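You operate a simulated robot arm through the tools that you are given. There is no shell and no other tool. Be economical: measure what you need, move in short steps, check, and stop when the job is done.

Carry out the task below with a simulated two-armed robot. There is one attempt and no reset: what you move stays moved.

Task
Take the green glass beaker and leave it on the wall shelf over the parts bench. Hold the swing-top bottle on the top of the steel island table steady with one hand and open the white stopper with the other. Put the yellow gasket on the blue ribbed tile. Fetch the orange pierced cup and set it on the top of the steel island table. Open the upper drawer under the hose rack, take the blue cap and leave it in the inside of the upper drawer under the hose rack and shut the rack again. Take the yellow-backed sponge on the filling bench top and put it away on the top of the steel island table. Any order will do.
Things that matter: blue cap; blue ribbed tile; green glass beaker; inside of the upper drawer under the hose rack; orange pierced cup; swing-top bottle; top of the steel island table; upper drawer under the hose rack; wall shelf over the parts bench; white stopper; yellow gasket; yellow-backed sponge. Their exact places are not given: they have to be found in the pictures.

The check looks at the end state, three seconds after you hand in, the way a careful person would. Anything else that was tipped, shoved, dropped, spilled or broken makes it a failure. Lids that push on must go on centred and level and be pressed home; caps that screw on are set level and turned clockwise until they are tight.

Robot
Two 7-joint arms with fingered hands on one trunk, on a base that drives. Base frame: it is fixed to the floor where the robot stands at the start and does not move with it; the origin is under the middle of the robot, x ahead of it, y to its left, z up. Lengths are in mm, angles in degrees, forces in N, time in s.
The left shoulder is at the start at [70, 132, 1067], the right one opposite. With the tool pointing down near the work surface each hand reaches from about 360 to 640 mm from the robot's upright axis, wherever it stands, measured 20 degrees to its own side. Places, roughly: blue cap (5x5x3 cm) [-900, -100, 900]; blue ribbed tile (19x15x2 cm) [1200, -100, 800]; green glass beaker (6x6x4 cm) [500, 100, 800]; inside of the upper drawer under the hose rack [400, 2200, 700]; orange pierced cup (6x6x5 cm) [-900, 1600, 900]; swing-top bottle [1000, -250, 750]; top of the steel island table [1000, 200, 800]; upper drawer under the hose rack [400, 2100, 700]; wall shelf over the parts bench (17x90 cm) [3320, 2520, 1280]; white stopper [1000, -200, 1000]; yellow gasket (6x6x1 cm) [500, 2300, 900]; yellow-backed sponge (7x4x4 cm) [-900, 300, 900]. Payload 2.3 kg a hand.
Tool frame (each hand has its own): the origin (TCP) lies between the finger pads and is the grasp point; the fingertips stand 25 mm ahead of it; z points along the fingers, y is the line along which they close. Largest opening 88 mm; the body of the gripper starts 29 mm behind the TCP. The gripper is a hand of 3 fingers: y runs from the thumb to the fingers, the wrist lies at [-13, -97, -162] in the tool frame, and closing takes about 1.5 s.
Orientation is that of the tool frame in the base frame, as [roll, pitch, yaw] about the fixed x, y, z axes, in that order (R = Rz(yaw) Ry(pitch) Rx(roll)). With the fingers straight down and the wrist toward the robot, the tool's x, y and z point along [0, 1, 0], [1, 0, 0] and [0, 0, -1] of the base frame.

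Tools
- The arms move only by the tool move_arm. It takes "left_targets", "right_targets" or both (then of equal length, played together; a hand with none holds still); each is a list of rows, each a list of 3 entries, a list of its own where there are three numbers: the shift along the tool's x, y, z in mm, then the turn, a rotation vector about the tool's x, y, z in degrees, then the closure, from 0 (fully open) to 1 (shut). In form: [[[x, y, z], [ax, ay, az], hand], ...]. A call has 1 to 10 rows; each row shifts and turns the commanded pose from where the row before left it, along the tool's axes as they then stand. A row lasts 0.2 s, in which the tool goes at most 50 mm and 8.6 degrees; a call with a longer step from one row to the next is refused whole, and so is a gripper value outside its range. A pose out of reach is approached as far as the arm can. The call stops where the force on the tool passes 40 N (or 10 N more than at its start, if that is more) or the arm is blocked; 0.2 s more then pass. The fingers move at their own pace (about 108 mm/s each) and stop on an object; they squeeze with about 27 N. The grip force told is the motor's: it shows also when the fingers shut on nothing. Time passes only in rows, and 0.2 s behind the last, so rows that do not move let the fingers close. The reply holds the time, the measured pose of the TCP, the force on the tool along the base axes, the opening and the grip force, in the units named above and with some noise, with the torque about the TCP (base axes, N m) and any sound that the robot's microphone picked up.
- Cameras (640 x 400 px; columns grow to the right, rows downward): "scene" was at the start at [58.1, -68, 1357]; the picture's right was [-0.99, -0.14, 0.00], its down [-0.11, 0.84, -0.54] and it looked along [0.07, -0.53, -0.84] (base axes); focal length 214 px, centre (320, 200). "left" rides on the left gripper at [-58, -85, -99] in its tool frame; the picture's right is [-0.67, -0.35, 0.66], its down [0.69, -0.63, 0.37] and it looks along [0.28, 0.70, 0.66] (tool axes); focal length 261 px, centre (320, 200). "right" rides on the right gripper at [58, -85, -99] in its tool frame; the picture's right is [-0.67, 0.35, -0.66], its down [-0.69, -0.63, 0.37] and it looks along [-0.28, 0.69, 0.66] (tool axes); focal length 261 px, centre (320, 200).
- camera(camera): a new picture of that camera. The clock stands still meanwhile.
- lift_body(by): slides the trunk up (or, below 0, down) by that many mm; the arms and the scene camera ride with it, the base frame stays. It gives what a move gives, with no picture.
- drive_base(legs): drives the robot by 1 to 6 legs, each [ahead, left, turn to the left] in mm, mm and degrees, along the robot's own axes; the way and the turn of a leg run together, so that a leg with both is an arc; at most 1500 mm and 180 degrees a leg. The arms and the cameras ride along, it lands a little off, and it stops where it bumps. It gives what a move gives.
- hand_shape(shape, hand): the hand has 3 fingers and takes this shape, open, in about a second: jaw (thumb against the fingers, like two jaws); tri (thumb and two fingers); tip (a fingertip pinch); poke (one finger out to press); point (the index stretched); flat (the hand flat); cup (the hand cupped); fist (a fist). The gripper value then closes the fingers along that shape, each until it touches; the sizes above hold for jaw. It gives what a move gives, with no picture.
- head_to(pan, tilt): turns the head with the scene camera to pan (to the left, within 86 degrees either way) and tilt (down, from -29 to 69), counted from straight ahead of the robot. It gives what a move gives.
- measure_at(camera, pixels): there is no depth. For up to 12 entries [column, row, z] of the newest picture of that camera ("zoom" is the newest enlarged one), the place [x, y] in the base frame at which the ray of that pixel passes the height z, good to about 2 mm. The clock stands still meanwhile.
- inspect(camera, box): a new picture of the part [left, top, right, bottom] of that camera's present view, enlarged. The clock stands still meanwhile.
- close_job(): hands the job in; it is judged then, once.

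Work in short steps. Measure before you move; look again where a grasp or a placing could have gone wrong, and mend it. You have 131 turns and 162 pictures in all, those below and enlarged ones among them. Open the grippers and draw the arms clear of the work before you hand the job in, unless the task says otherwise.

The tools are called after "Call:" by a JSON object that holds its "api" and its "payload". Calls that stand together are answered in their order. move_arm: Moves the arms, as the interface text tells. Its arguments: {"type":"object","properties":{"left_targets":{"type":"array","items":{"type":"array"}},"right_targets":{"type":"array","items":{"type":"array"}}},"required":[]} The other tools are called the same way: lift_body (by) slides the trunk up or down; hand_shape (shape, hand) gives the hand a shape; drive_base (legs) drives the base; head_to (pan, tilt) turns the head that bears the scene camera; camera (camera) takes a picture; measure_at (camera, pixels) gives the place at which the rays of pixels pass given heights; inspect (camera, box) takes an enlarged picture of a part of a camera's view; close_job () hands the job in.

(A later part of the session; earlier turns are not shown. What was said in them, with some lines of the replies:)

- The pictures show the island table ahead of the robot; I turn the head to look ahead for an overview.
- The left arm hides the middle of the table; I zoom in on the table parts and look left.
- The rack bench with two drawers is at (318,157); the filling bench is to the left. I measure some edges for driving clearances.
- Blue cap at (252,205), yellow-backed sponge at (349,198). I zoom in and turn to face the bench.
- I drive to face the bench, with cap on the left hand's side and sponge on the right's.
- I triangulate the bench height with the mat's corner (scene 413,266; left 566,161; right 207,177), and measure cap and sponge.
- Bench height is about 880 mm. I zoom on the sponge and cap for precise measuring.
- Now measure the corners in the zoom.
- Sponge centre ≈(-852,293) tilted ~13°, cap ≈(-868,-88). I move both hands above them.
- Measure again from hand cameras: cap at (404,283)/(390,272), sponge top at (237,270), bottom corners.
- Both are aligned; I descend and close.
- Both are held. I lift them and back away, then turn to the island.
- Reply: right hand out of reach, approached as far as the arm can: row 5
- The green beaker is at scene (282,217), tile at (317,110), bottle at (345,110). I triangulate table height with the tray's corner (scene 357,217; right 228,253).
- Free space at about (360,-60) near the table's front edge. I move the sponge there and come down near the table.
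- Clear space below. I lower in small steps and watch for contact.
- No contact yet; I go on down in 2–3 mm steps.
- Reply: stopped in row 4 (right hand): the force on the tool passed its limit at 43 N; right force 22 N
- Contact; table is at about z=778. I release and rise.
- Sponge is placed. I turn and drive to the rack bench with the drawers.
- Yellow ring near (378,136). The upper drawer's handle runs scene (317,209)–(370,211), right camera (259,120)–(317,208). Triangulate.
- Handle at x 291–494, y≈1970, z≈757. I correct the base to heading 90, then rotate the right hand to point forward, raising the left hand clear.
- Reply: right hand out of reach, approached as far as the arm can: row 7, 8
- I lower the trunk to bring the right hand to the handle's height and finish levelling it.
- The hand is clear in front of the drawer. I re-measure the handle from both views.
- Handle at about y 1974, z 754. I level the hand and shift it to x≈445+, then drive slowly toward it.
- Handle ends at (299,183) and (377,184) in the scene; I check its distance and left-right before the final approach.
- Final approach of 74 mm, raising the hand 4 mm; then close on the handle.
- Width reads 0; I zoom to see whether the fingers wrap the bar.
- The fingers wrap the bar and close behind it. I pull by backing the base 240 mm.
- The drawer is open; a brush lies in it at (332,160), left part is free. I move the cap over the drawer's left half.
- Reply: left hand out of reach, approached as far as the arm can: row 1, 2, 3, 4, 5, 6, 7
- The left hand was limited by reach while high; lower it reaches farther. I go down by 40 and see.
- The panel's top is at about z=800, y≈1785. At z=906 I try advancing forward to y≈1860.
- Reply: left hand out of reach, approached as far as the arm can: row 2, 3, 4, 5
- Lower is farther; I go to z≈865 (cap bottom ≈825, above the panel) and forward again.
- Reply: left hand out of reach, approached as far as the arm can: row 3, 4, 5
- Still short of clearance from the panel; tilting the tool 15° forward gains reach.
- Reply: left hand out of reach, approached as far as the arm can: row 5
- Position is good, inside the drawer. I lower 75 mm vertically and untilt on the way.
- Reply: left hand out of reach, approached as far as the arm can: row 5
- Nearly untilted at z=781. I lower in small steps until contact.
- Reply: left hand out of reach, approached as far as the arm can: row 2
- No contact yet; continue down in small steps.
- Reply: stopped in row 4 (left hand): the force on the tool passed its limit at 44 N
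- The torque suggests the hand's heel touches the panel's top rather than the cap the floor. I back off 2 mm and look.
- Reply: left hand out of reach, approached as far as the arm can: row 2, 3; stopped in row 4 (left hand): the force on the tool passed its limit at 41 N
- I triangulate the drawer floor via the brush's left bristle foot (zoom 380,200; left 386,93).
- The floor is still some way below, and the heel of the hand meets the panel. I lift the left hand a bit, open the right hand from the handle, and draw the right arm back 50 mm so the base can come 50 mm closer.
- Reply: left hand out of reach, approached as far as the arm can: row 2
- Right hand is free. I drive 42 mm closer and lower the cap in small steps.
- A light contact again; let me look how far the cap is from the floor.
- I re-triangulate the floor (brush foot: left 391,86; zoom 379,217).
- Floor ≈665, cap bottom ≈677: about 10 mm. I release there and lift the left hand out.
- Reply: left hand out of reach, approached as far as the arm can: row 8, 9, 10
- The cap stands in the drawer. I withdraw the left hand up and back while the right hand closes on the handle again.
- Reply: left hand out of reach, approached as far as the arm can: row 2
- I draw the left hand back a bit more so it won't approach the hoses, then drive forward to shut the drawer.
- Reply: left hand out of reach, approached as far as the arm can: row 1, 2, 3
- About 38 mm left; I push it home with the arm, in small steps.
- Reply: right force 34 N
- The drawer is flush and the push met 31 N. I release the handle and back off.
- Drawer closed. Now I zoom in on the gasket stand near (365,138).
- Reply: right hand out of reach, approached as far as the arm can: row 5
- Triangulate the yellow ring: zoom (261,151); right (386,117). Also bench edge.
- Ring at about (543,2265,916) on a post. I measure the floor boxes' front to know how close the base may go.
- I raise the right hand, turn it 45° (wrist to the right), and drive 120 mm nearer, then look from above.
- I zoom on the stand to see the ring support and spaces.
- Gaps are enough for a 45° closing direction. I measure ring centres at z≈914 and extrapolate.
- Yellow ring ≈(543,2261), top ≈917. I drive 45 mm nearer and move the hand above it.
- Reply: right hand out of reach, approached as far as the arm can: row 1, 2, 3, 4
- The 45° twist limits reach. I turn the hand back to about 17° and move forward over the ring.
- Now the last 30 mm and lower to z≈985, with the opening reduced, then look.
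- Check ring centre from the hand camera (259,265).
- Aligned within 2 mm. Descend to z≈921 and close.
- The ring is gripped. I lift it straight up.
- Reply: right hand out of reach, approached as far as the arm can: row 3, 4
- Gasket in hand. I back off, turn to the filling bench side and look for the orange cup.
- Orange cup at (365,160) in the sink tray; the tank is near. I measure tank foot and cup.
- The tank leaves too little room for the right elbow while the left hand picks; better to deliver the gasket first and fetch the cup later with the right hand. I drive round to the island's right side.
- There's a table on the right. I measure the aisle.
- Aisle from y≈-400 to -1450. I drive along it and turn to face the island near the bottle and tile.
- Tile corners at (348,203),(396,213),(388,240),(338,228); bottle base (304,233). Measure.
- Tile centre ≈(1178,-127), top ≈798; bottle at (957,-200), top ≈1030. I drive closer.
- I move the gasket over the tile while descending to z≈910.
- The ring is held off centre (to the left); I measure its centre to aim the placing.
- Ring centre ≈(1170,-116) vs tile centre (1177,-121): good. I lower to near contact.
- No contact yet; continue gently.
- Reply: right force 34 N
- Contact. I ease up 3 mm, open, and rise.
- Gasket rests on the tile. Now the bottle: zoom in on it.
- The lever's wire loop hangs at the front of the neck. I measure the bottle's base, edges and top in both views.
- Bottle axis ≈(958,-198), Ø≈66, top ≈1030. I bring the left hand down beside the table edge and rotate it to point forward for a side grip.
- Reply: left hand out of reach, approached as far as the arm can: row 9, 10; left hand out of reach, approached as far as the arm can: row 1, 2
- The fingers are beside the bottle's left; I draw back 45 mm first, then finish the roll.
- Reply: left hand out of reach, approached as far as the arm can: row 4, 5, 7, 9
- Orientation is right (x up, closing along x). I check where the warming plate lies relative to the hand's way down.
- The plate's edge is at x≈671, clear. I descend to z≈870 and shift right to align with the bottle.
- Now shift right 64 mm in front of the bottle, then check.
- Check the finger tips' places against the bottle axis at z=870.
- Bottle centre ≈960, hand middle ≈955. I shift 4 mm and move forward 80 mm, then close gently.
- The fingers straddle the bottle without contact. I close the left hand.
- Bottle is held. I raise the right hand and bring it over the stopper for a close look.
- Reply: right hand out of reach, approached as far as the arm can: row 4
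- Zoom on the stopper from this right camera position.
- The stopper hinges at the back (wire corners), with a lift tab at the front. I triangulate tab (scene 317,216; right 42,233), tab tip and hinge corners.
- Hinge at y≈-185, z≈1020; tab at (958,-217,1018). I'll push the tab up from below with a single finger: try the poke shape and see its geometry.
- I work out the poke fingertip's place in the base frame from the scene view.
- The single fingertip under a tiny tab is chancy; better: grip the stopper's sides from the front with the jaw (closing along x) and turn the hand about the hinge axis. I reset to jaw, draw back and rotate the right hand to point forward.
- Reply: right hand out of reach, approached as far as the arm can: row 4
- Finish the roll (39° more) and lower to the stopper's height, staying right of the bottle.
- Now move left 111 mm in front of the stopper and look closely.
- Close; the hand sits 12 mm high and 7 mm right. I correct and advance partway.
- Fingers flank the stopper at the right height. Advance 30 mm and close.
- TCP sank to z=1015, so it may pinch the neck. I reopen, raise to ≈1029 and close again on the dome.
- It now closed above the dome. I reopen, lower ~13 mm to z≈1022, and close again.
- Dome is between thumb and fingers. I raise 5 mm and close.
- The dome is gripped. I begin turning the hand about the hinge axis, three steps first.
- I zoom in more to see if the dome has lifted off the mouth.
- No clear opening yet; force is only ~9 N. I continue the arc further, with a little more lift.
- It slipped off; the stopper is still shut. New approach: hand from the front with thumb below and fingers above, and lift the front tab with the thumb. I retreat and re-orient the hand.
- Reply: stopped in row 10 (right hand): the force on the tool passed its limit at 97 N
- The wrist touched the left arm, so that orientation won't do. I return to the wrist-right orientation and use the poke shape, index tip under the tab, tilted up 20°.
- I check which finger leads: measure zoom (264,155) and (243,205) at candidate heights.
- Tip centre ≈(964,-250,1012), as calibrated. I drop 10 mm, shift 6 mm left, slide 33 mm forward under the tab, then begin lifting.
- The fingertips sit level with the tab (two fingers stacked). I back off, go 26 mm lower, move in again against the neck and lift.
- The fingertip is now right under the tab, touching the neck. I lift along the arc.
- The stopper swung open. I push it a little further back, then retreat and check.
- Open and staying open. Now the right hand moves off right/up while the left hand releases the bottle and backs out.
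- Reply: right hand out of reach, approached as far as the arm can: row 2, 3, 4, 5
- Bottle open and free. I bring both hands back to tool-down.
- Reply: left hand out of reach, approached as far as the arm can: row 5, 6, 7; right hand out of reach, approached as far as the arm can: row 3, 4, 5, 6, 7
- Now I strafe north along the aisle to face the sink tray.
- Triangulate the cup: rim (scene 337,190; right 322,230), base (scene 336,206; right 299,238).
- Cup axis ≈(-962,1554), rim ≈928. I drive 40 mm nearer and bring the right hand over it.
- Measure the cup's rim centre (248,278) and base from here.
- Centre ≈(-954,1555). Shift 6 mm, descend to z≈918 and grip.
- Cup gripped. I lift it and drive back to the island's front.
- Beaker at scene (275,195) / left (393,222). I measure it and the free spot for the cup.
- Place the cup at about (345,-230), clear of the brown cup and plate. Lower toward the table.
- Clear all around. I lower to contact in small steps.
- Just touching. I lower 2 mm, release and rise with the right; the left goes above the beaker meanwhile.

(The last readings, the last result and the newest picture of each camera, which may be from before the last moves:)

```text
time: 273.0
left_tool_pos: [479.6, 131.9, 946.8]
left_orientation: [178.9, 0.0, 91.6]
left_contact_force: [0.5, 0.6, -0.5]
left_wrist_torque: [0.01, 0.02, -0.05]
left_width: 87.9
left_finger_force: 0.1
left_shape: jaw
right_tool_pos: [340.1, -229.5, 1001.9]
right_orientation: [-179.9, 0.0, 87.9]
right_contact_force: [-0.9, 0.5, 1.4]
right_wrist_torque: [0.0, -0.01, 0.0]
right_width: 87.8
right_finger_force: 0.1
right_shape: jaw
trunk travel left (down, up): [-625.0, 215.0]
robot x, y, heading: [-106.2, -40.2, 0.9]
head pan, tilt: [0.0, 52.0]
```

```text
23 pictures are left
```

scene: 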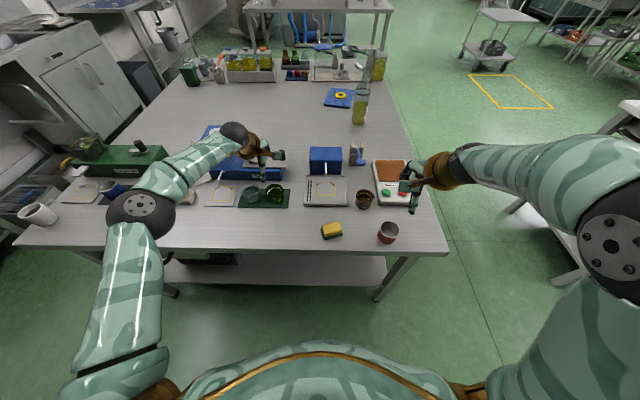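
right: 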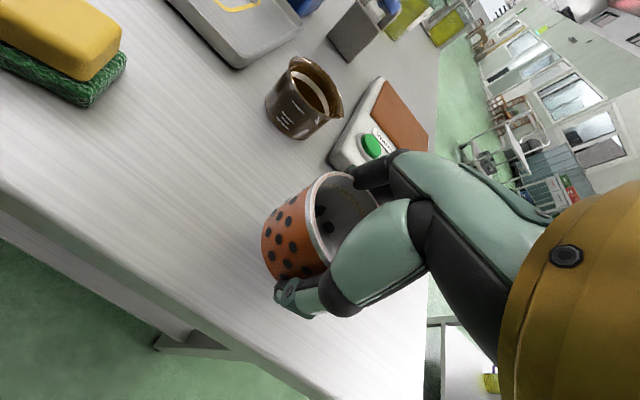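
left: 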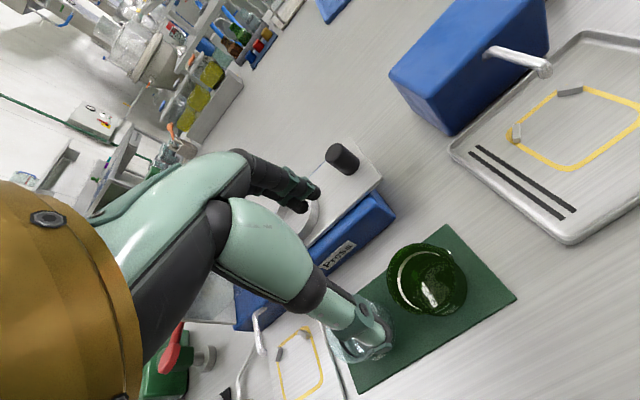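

Cup stands well. Measure beaker rim (422,270) and base (432,290) from the left camera.

Call:
{"api": "measure_at", "payload": {"camera": "left", "pixels": [[424, 272, 822], [432, 286, 784], [390, 278, 822], [465, 268, 822], [428, 243, 822], [370, 340, 815]]}}

Call:
{"api": "inspect", "payload": {"camera": "left", "box": [320, 210, 500, 370]}}

```text
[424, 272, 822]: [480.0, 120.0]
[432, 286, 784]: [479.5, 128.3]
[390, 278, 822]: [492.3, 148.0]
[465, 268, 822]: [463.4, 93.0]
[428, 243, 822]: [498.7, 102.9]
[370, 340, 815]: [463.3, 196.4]
```

```text
2.50 times, centred on (410, 290) of left
```

zoom: 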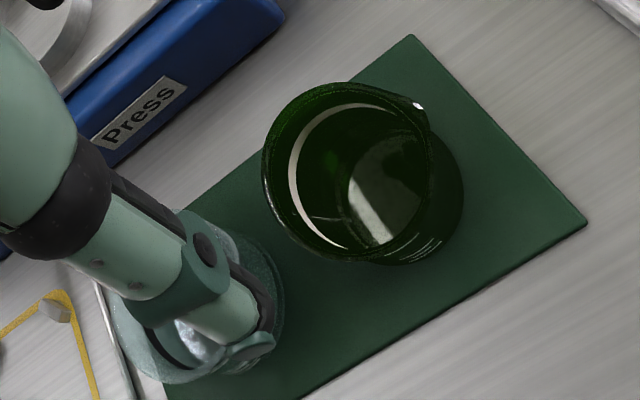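

Check the press's front edge distance.

Call:
{"api": "measure_at", "payload": {"camera": "left", "pixels": [[362, 250, 784], [394, 222, 784], [384, 205, 830], [420.8, 279, 822]]}}

```text
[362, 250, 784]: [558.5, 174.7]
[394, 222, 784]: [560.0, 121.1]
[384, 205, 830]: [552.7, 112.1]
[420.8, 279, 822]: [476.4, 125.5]
```

Press edge at x≈558: room enough. Descend to z≈813 and grip the beaker.

Call:
{"api": "move_arm", "payload": {"left_targets": [[[-8, -2.5, 20], [0, 0, 0], 0.05], [[0, 0, 40], [0, 0, 0], 0.05], [[0, 0, 40], [0, 0, 0], 0.05], [[0, 0, 33], [0, 0, 0], 0.05], [[0, 0, 0], [0, 0, 0], 0.2], [[0, 0, 0], [0, 0, 0], 1], [[0, 0, 0], [0, 0, 0], 1], [[0, 0, 0], [0, 0, 0], 1], [[0, 0, 0], [0, 0, 0], 1]]}}

Call:
{"api": "camera", "payload": {"camera": "left"}}

```text
time: 275.0
left_tool_pos: [477.4, 124.9, 809.7]
left_orientation: [178.8, 0.1, 91.6]
left_contact_force: [-1.3, 0.1, 1.3]
left_wrist_torque: [-0.01, 0.07, -0.02]
left_width: 46.4
left_finger_force: 26.8
left_shape: jaw
right_tool_pos: [338.2, -229.1, 1002.4]
right_orientation: [-179.9, 0.0, 87.9]
right_contact_force: [0.7, 0.1, 0.3]
right_wrist_torque: [-0.02, -0.02, -0.04]
right_width: 87.6
right_finger_force: 0.0
right_shape: jaw
trunk travel left (down, up): [-625.0, 215.0]
robot x, y, heading: [-108.1, -36.8, 1.0]
head pan, tilt: [0.0, 52.0]
```

```text
21 pictures are left
```

left: 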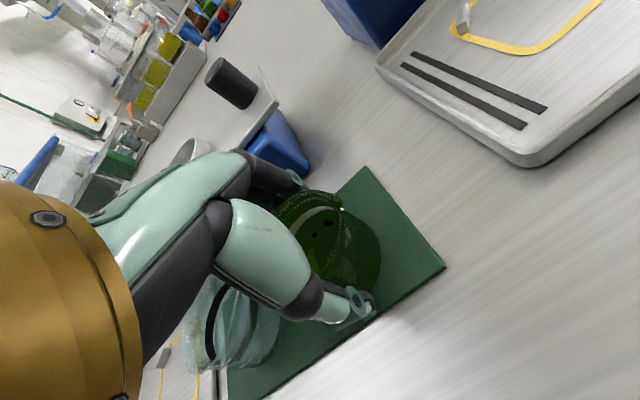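

Beaker gripped. I lift it high and drive round the island along the north corridor toward the parts bench, then look.

Call:
{"api": "move_arm", "payload": {"left_targets": [[[0, 0, -30], [0, 0, 0], 1], [[0, 0, -40], [0, 0, 0], 1], [[0, 0, -45], [0, 0, 0], 1], [[0, 0, -45], [0, 0, 0], 1], [[0, -10, -45], [0, 0, 0], 1], [[0, -30, -35], [0, 0, 0], 1], [[0, -35, -30], [0, 0, 0], 1], [[0, -30, 0], [0, 0, 0], 1]]}}

Call:
{"api": "drive_base", "payload": {"legs": [[-120, 0, 0], [0, 0, 89], [1380, 0, 0], [0, 0, -90], [1500, 0, 0], [1300, 0, 0]]}}

Call:
{"api": "head_to", "payload": {"pan": 50, "tilt": 25}}

Call:
{"api": "camera", "payload": {"camera": "scene"}}

Call:
{"api": "measure_at", "payload": {"camera": "scene", "pixels": [[320, 300, 0], [320, 200, 850], [320, 150, 1280]]}}

```text
time: 276.8
left_tool_pos: [368.3, 125.9, 1077.6]
left_orientation: [178.9, 0.0, 91.6]
left_contact_force: [0.0, 0.6, -0.2]
left_wrist_torque: [0.01, 0.01, 0.03]
left_width: 46.2
left_finger_force: 27.3
left_shape: jaw
right_tool_pos: [338.9, -227.6, 1002.1]
right_orientation: [-179.9, 0.0, 88.0]
right_contact_force: [0.4, 0.5, -0.1]
right_wrist_torque: [0.02, 0.0, 0.0]
right_width: 87.7
right_finger_force: 0.2
right_shape: jaw
trunk travel left (down, up): [-625.0, 215.0]
robot x, y, heading: [-108.7, -36.4, 1.0]
head pan, tilt: [0.0, 52.0]
```

```text
time: 305.5
left_tool_pos: [3039.0, 1602.9, 1077.9]
left_orientation: [178.9, 0.1, 92.6]
left_contact_force: [0.5, -0.5, -0.7]
left_wrist_torque: [0.01, 0.01, 0.03]
left_width: 45.7
left_finger_force: 26.5
left_shape: jaw
right_tool_pos: [3015.4, 1250.8, 1002.0]
right_orientation: [-179.8, 0.1, 88.9]
right_contact_force: [0.1, -0.6, 0.4]
right_wrist_torque: [-0.01, -0.01, 0.02]
right_width: 87.8
right_finger_force: 0.1
right_shape: jaw
trunk travel left (down, up): [-625.0, 215.0]
robot x, y, heading: [2565.3, 1434.9, 2.1]
head pan, tilt: [0.0, 52.0]
```

```text
time: 306.6
left_tool_pos: [3040.8, 1602.6, 1076.5]
left_orientation: [178.9, 0.0, 92.5]
left_contact_force: [0.0, -0.4, -0.7]
left_wrist_torque: [-0.02, 0.0, 0.06]
left_width: 45.9
left_finger_force: 27.0
left_shape: jaw
right_tool_pos: [3015.6, 1249.7, 1001.1]
right_orientation: [-179.9, 0.0, 88.9]
right_contact_force: [0.4, -0.4, -0.4]
right_wrist_torque: [-0.02, -0.02, 0.02]
right_width: 87.8
right_finger_force: 0.1
right_shape: jaw
trunk travel left (down, up): [-625.0, 215.0]
robot x, y, heading: [2569.8, 1435.6, 1.9]
head pan, tilt: [50.0, 25.0]
```

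```text
20 pictures are left
```

scene: 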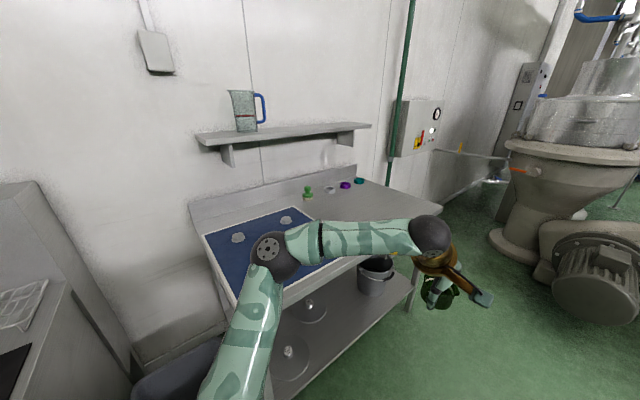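

```text
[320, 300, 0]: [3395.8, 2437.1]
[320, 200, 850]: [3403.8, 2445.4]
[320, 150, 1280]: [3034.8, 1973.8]
```

Shelf from (200,138) to (370,127), jug on its left part; right half is free. Measure shelf and bench edges.

Call:
{"api": "measure_at", "payload": {"camera": "scene", "pixels": [[207, 147, 1280], [370, 128, 1280], [197, 136, 1290], [318, 123, 1290], [437, 216, 850], [240, 312, 850], [358, 166, 850], [408, 312, 0], [320, 133, 1285], [340, 129, 1285], [437, 216, 900], [240, 312, 900]]}}

Call:
{"api": "inspect", "payload": {"camera": "scene", "box": [170, 80, 470, 320]}}

```text
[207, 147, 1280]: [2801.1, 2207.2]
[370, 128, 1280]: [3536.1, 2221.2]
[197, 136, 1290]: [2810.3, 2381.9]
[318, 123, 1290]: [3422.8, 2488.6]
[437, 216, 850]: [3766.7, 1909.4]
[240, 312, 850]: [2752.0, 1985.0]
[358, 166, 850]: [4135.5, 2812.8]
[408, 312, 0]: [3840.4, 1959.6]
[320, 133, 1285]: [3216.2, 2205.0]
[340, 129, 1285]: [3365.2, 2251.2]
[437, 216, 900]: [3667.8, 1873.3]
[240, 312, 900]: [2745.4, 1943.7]
```

```text
1.67 times, centred on (320, 200) of scene
```

zoom: 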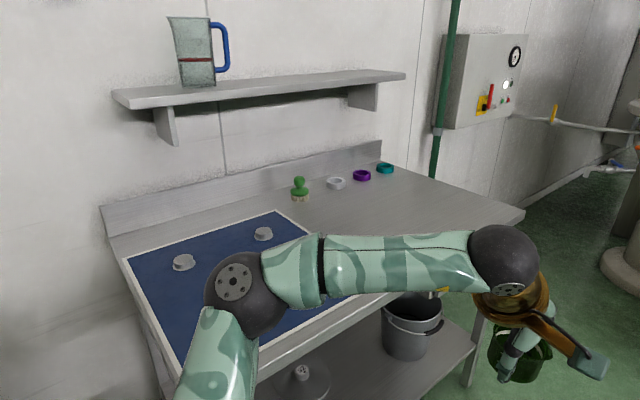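

The bench is too deep from the front, but the shelf's free right end can be reached from the bench's right-front corner. I raise the trunk, lift the beaker, tuck the right arm aside, and drive there.

Call:
{"api": "lift_body", "payload": {"by": 214}}

Call:
{"api": "move_arm", "payload": {"left_targets": [[[0, 0, -15], [0, 0, 0], 1], [[0, 0, -15], [0, 0, 0], 1], [[0, 0, -15], [0, 0, 0], 1], [[0, 0, -15], [0, 0, 0], 1], [[0, 0, 0], [0, 0, 0], 1], [[0, 0, 0], [0, 0, 0], 1], [[0, 0, 0], [0, 0, 0], 1]], "right_targets": [[[-28, -28, 0], [0, 0, 0], 0], [[-28, -28, 0], [0, 0, 0], 0], [[-28, -28, 0], [0, 0, 0], 0], [[-28, -28, 0], [0, 0, 0], 0], [[-28, -28, 0], [0, 0, 0], 0], [[-28, -28, 0], [0, 0, 0], 0], [[-28, -28, 0], [0, 0, 0], 0]]}}

Call:
{"api": "drive_base", "payload": {"legs": [[0, 0, -2], [1500, 0, 0], [0, 0, 106], [430, -140, 0]]}}

Call:
{"api": "head_to", "payload": {"pan": 15, "tilt": 30}}

Call:
{"api": "camera", "payload": {"camera": "scene"}}

Call:
{"api": "camera", "payload": {"camera": "left"}}

```text
time: 308.9
left_tool_pos: [3039.0, 1602.3, 1291.7]
left_orientation: [178.9, 0.0, 92.6]
left_contact_force: [-0.6, -0.9, 0.0]
left_wrist_torque: [0.0, 0.0, 0.01]
left_width: 45.7
left_finger_force: 27.2
left_shape: jaw
right_tool_pos: [3015.6, 1252.2, 1216.0]
right_orientation: [-179.9, 0.0, 88.9]
right_contact_force: [0.3, 0.4, -0.7]
right_wrist_torque: [0.01, 0.01, 0.01]
right_width: 87.5
right_finger_force: 0.1
right_shape: jaw
trunk travel left (down, up): [-839.0, 1.0]
robot x, y, heading: [2571.1, 1436.6, 2.0]
head pan, tilt: [50.0, 25.0]
```

```text
time: 310.5
left_tool_pos: [3038.7, 1600.2, 1353.0]
left_orientation: [178.7, 0.0, 92.5]
left_contact_force: [0.0, -0.7, -1.1]
left_wrist_torque: [-0.02, -0.01, -0.03]
left_width: 45.6
left_finger_force: 27.7
left_shape: jaw
right_tool_pos: [2816.5, 1056.0, 1216.2]
right_orientation: [-180.0, -0.1, 88.9]
right_contact_force: [-0.9, -1.1, -0.2]
right_wrist_torque: [0.02, 0.01, 0.02]
right_width: 87.6
right_finger_force: 0.1
right_shape: jaw
trunk travel left (down, up): [-839.0, 1.0]
robot x, y, heading: [2566.9, 1431.2, 1.8]
head pan, tilt: [50.0, 25.0]
```

```text
time: 325.2
left_tool_pos: [3835.6, 2319.1, 1352.6]
left_orientation: [178.8, 0.1, -164.1]
left_contact_force: [-0.1, 0.0, -0.7]
left_wrist_torque: [0.0, -0.01, 0.01]
left_width: 45.5
left_finger_force: 27.6
left_shape: jaw
right_tool_pos: [4416.7, 2227.4, 1216.0]
right_orientation: [-180.0, -0.1, -167.8]
right_contact_force: [0.5, -0.3, -1.1]
right_wrist_torque: [-0.03, 0.02, -0.04]
right_width: 87.6
right_finger_force: 0.0
right_shape: jaw
trunk travel left (down, up): [-839.0, 1.0]
robot x, y, heading: [4108.7, 1897.2, 105.5]
head pan, tilt: [50.0, 25.0]
```

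```text
time: 326.2
left_tool_pos: [3835.4, 2321.1, 1353.0]
left_orientation: [178.9, 0.1, -164.2]
left_contact_force: [-0.9, -1.0, -1.2]
left_wrist_torque: [-0.03, -0.01, 0.0]
left_width: 45.2
left_finger_force: 27.1
left_shape: jaw
right_tool_pos: [4417.0, 2229.8, 1217.5]
right_orientation: [-179.9, 0.0, -167.8]
right_contact_force: [0.3, 0.0, 0.2]
right_wrist_torque: [-0.01, -0.01, -0.02]
right_width: 87.8
right_finger_force: 0.0
right_shape: jaw
trunk travel left (down, up): [-839.0, 1.0]
robot x, y, heading: [4105.4, 1901.5, 105.4]
head pan, tilt: [15.0, 30.0]
```

```text
18 pictures are left
```

scene: 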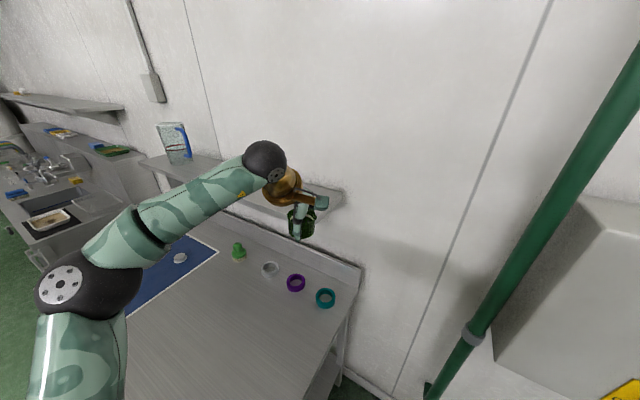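

```text
17 pictures are left
```

left: 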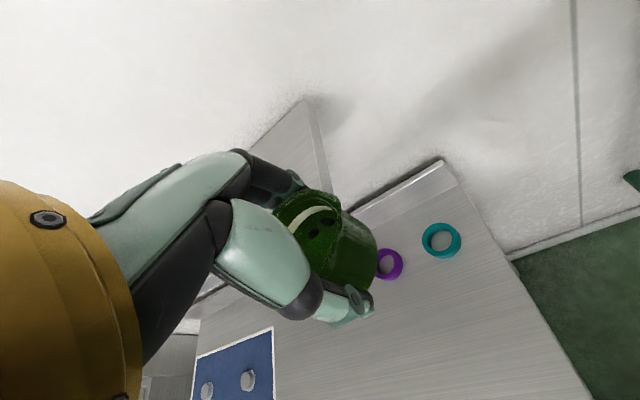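

The shelf's right end shows in both views: scene (345,191)/(330,210), left (305,101)/(327,190). Triangulate, and zoom.

Call:
{"api": "measure_at", "payload": {"camera": "scene", "pixels": [[345, 191, 1250], [345, 191, 1270], [345, 191, 1290], [332, 209, 1270], [332, 209, 1290], [160, 152, 1270]]}}

Call:
{"api": "measure_at", "payload": {"camera": "left", "pixels": [[305, 101, 1250], [305, 101, 1270], [305, 101, 1290], [326, 188, 1250], [326, 188, 1270], [326, 188, 1290]]}}

Call:
{"api": "inspect", "payload": {"camera": "scene", "box": [230, 130, 370, 250]}}

```text
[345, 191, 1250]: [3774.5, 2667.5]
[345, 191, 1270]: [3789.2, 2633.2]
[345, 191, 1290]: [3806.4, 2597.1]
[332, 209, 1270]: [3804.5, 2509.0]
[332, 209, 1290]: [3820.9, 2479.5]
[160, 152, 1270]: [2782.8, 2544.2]
```

```text
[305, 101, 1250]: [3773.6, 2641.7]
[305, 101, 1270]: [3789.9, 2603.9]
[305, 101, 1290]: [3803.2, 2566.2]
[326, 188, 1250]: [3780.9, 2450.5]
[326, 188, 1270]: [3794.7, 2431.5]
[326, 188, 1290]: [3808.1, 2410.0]
```

```text
3.33 times, centred on (300, 190) of scene
```

zoom: 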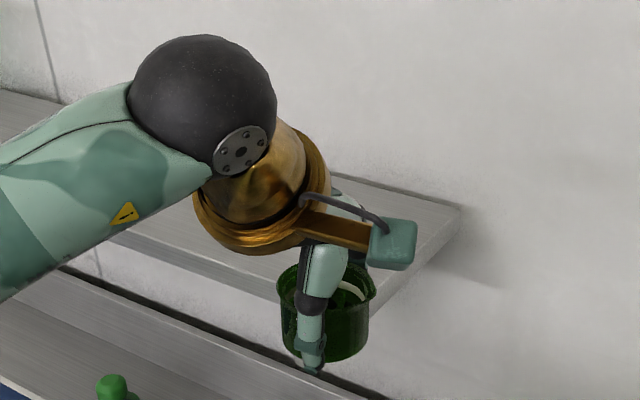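

Shelf right end ≈x 3795, y 2435–2605, top ≈1278. I tuck the right arm back, drive 166 mm closer, and bring the beaker to about (3715,2515).

Call:
{"api": "move_arm", "payload": {"right_targets": [[[0, -30, 0], [0, 0, 0], 0], [[0, -30, 0], [0, 0, 0], 0], [[0, -30, 0], [0, 0, 0], 0]]}}

Call:
{"api": "drive_base", "payload": {"legs": [[166, 0, 0]]}}

Call:
{"api": "move_arm", "payload": {"left_targets": [[[21.3, 17.8, 5], [0, 0, 0], 1], [[21.3, 17.8, 5], [0, 0, 0], 1], [[21.3, 17.8, 5], [0, 0, 0], 1], [[0, 0, 5], [0, 0, 0], 1], [[0, 0, 0], [0, 0, 0], 1]]}}

Call:
{"api": "camera", "payload": {"camera": "left"}}

Call:
{"api": "camera", "payload": {"camera": "scene"}}

```text
time: 327.0
left_tool_pos: [3837.0, 2320.4, 1351.6]
left_orientation: [178.9, 0.1, -164.1]
left_contact_force: [0.0, 0.5, -0.1]
left_wrist_torque: [-0.01, 0.04, 0.0]
left_width: 45.8
left_finger_force: 27.0
left_shape: jaw
right_tool_pos: [4435.4, 2139.7, 1216.8]
right_orientation: [-180.0, 0.0, -167.7]
right_contact_force: [0.1, -0.7, 0.8]
right_wrist_torque: [0.05, -0.01, -0.04]
right_width: 87.9
right_finger_force: 0.0
right_shape: jaw
trunk travel left (down, up): [-839.0, 1.0]
robot x, y, heading: [4105.0, 1899.0, 105.5]
head pan, tilt: [15.0, 30.0]
```

```text
time: 328.4
left_tool_pos: [3792.0, 2473.1, 1352.2]
left_orientation: [178.7, -0.1, -163.9]
left_contact_force: [0.5, -0.8, -0.3]
left_wrist_torque: [0.01, 0.0, 0.02]
left_width: 45.3
left_finger_force: 27.6
left_shape: jaw
right_tool_pos: [4390.4, 2295.4, 1217.5]
right_orientation: [180.0, 0.0, -167.6]
right_contact_force: [-0.1, 0.0, -0.3]
right_wrist_torque: [0.02, -0.02, -0.02]
right_width: 87.7
right_finger_force: 0.1
right_shape: jaw
trunk travel left (down, up): [-839.0, 1.0]
robot x, y, heading: [4062.1, 2053.8, 105.6]
head pan, tilt: [15.0, 30.0]
```

```text
time: 329.6
left_tool_pos: [3714.3, 2510.2, 1333.1]
left_orientation: [178.9, 0.0, -163.9]
left_contact_force: [-0.3, 0.0, -1.4]
left_wrist_torque: [-0.02, 0.03, 0.01]
left_width: 45.5
left_finger_force: 27.1
left_shape: jaw
right_tool_pos: [4391.2, 2298.1, 1216.2]
right_orientation: [-179.9, 0.0, -167.6]
right_contact_force: [-0.9, 1.3, -0.3]
right_wrist_torque: [0.0, 0.0, 0.0]
right_width: 87.7
right_finger_force: 0.1
right_shape: jaw
trunk travel left (down, up): [-839.0, 1.0]
robot x, y, heading: [4063.2, 2054.0, 105.9]
head pan, tilt: [15.0, 30.0]
```

```text
15 pictures are left
```

left: 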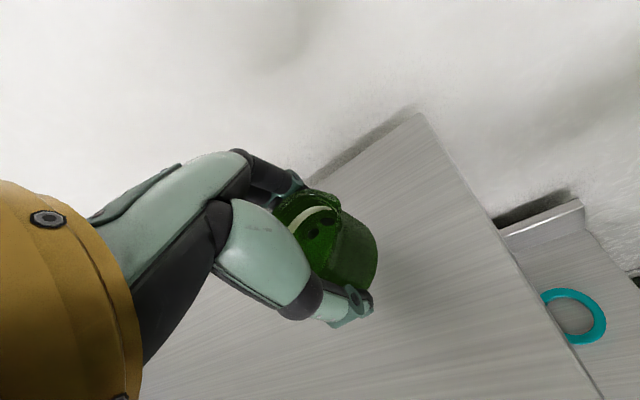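

```text
14 pictures are left
```

scene: 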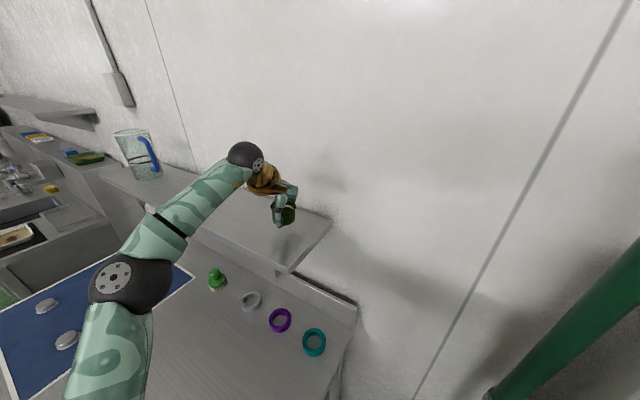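

The beaker is over the shelf's right part. I lower in shrinking steps to contact.

Call:
{"api": "move_arm", "payload": {"left_targets": [[[0, 0, 7], [0, 0, 0], 1], [[0, 0, 5], [0, 0, 0], 1], [[0, 0, 3], [0, 0, 0], 1], [[0, 0, 3], [0, 0, 0], 1], [[0, 0, 2], [0, 0, 0], 1], [[0, 0, 2], [0, 0, 0], 1], [[0, 0, 2], [0, 0, 0], 1], [[0, 0, 2], [0, 0, 0], 1], [[0, 0, 2], [0, 0, 0], 1], [[0, 0, 2], [0, 0, 0], 1]]}}

Call:
{"api": "inspect", "payload": {"camera": "scene", "box": [230, 160, 350, 280]}}

```text
time: 331.8
left_tool_pos: [3714.5, 2511.8, 1303.1]
left_orientation: [178.8, 0.0, -163.9]
left_contact_force: [-0.5, 0.5, -0.6]
left_wrist_torque: [-0.02, 0.02, 0.03]
left_width: 45.5
left_finger_force: 26.9
left_shape: jaw
right_tool_pos: [4390.7, 2299.0, 1217.9]
right_orientation: [-179.9, 0.0, -167.5]
right_contact_force: [0.3, -0.5, -0.1]
right_wrist_torque: [0.01, 0.02, 0.01]
right_width: 87.6
right_finger_force: 0.1
right_shape: jaw
trunk travel left (down, up): [-839.0, 1.0]
robot x, y, heading: [4061.7, 2053.2, 105.8]
head pan, tilt: [15.0, 30.0]
```

```text
3.33 times, centred on (290, 220) of scene
```

zoom: 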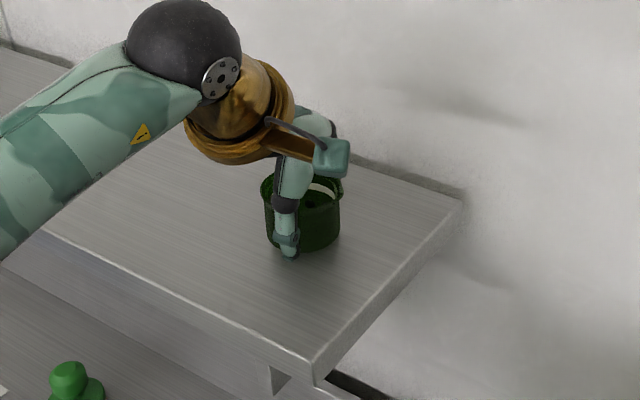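

No contact yet at z=1303; continue down in 2–3 mm steps (it stops on contact).

Call:
{"api": "move_arm", "payload": {"left_targets": [[[0, 0, 3], [0, 0, 0], 1], [[0, 0, 3], [0, 0, 0], 1], [[0, 0, 2], [0, 0, 0], 1], [[0, 0, 2], [0, 0, 0], 1], [[0, 0, 2], [0, 0, 0], 1], [[0, 0, 2], [0, 0, 0], 1], [[0, 0, 2], [0, 0, 0], 1], [[0, 0, 2], [0, 0, 0], 1], [[0, 0, 2], [0, 0, 0], 1], [[0, 0, 2], [0, 0, 0], 1]]}}

Call:
{"api": "inspect", "payload": {"camera": "scene", "box": [230, 160, 350, 280]}}

```text
time: 333.3
left_tool_pos: [3717.3, 2508.6, 1297.4]
left_orientation: [177.7, 0.2, -164.0]
left_contact_force: [1.2, -0.1, 22.6]
left_wrist_torque: [-0.76, -0.22, 0.01]
left_width: 44.0
left_finger_force: 27.3
left_shape: jaw
right_tool_pos: [4393.7, 2294.2, 1217.1]
right_orientation: [179.7, 0.0, -167.6]
right_contact_force: [-0.9, -0.3, -0.9]
right_wrist_torque: [0.0, -0.02, -0.01]
right_width: 87.6
right_finger_force: 0.0
right_shape: jaw
trunk travel left (down, up): [-839.0, 1.0]
robot x, y, heading: [4061.9, 2059.3, 105.5]
head pan, tilt: [15.0, 30.0]
stopped in row 7 (left hand): the force on the tool passed its limit at 42 N (the readings are from after the stop); the commanded pose is now the measured one
```

```text
3.33 times, centred on (290, 220) of scene
```

zoom: 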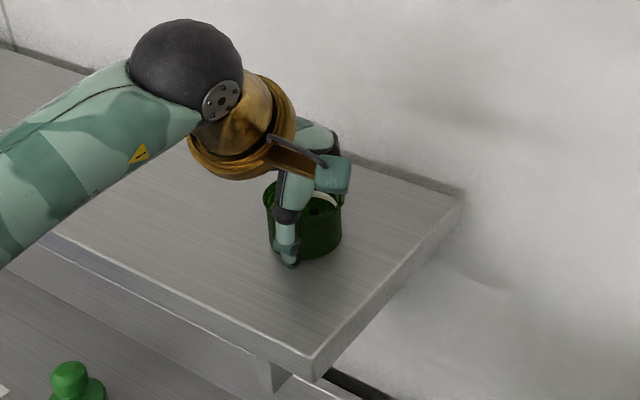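

Contact. I ease up, open, lift straight out and look.

Call:
{"api": "move_arm", "payload": {"left_targets": [[[0, 0, -3], [0, 0, 0], 1], [[0, 0, 0], [0, 0, 0], 0.4], [[0, 0, 0], [0, 0, 0], 0.2], [[0, 0, 0], [0, 0, 0], 0], [[0, 0, 0], [0, 0, 0], 0], [[0, 0, -15], [0, 0, 0], 0], [[0, 0, -25], [0, 0, 0], 0], [[0, 0, -25], [0, 0, 0], 0], [[0, 0, -20], [0, 0, 0], 0], [[0, -10, -5], [0, 0, 0], 0]]}}

Call:
{"api": "camera", "payload": {"camera": "left"}}

Call:
{"api": "inspect", "payload": {"camera": "scene", "box": [210, 140, 370, 300]}}

```text
time: 335.5
left_tool_pos: [3717.8, 2500.0, 1383.7]
left_orientation: [178.4, 0.2, -164.0]
left_contact_force: [0.0, -0.1, 0.0]
left_wrist_torque: [0.01, 0.0, 0.01]
left_width: 87.7
left_finger_force: 0.1
left_shape: jaw
right_tool_pos: [4390.4, 2299.5, 1217.4]
right_orientation: [-179.9, 0.0, -167.6]
right_contact_force: [-0.3, 0.4, -0.4]
right_wrist_torque: [-0.03, 0.02, 0.01]
right_width: 87.6
right_finger_force: 0.1
right_shape: jaw
trunk travel left (down, up): [-839.0, 1.0]
robot x, y, heading: [4063.9, 2058.7, 105.5]
head pan, tilt: [15.0, 30.0]
```

```text
11 pictures are left
```

left: 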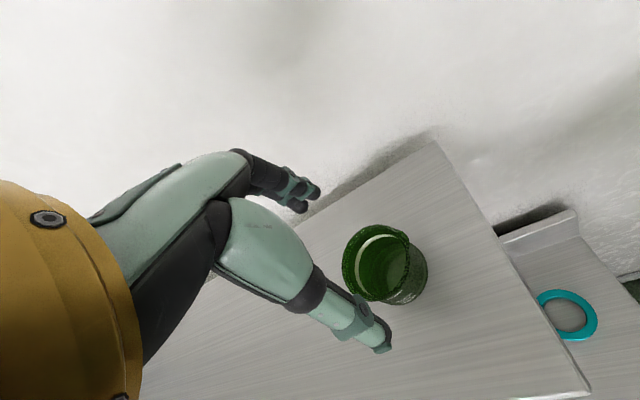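

```text
2.50 times, centred on (290, 220) of scene
5 turns are left
```

zoom: 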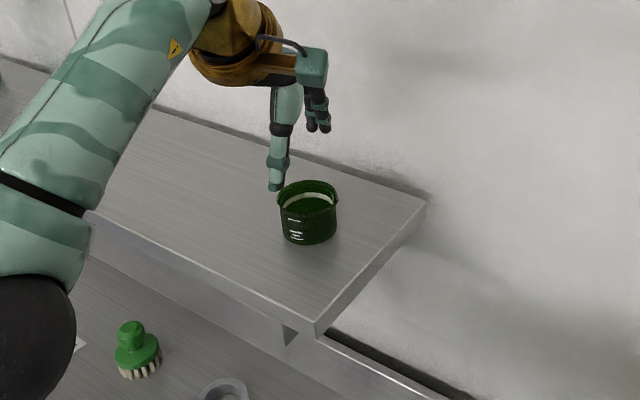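

The beaker stands upright on the shelf. I back the robot clear.

Call:
{"api": "drive_base", "payload": {"legs": [[-300, 0, 0]]}}

Call:
{"api": "camera", "payload": {"camera": "scene"}}

```text
time: 337.6
left_tool_pos: [3799.1, 2216.9, 1382.1]
left_orientation: [178.4, 0.2, -164.3]
left_contact_force: [0.1, 0.9, -0.5]
left_wrist_torque: [-0.03, 0.03, -0.02]
left_width: 87.6
left_finger_force: 0.0
left_shape: jaw
right_tool_pos: [4470.8, 2011.5, 1217.0]
right_orientation: [-179.6, -0.1, -167.9]
right_contact_force: [0.6, 0.4, 0.4]
right_wrist_torque: [-0.01, 0.03, 0.02]
right_width: 87.6
right_finger_force: 0.0
right_shape: jaw
trunk travel left (down, up): [-839.0, 1.0]
robot x, y, heading: [4142.8, 1769.8, 104.8]
head pan, tilt: [15.0, 30.0]
```

```text
9 pictures are left
4 turns are left
```

scene: 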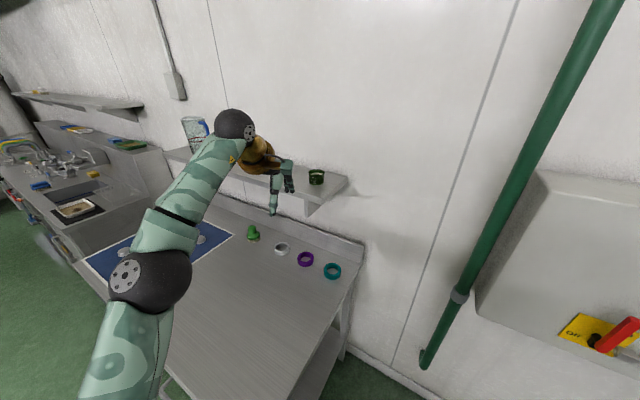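

The beaker stands on the shelf at (316,177), both hands are empty and open, and the arms are clear. I hand in the job.

Call:
{"api": "close_job", "payload": {}}

```text
The job is handed in.
```

I finished all six parts of the task and handed the job in; no result of the check has come back.

- **Green glass beaker:** standing upright on the free right end of the wall shelf over the parts bench.
- **Swing-top bottle:** held steady with the left hand while the right opened the white stopper; it stayed open. My first attempts to grip the stopper slipped off, and the right wrist knocked the left arm once (97 N) while the left held the bottle. The bottle stayed upright.
- **Yellow gasket:** lying flat in the middle of the blue ribbed tile.
- **Orange pierced cup:** standing on the steel island table, near the front edge.
- **Blue cap:** in the upper drawer under the hose rack, and the drawer is shut. I let the cap go about 10 mm above the drawer floor, and it stood upright.
- **Yellow-backed sponge:** on the steel island table.

Both hands are open and the arms are clear of the work.
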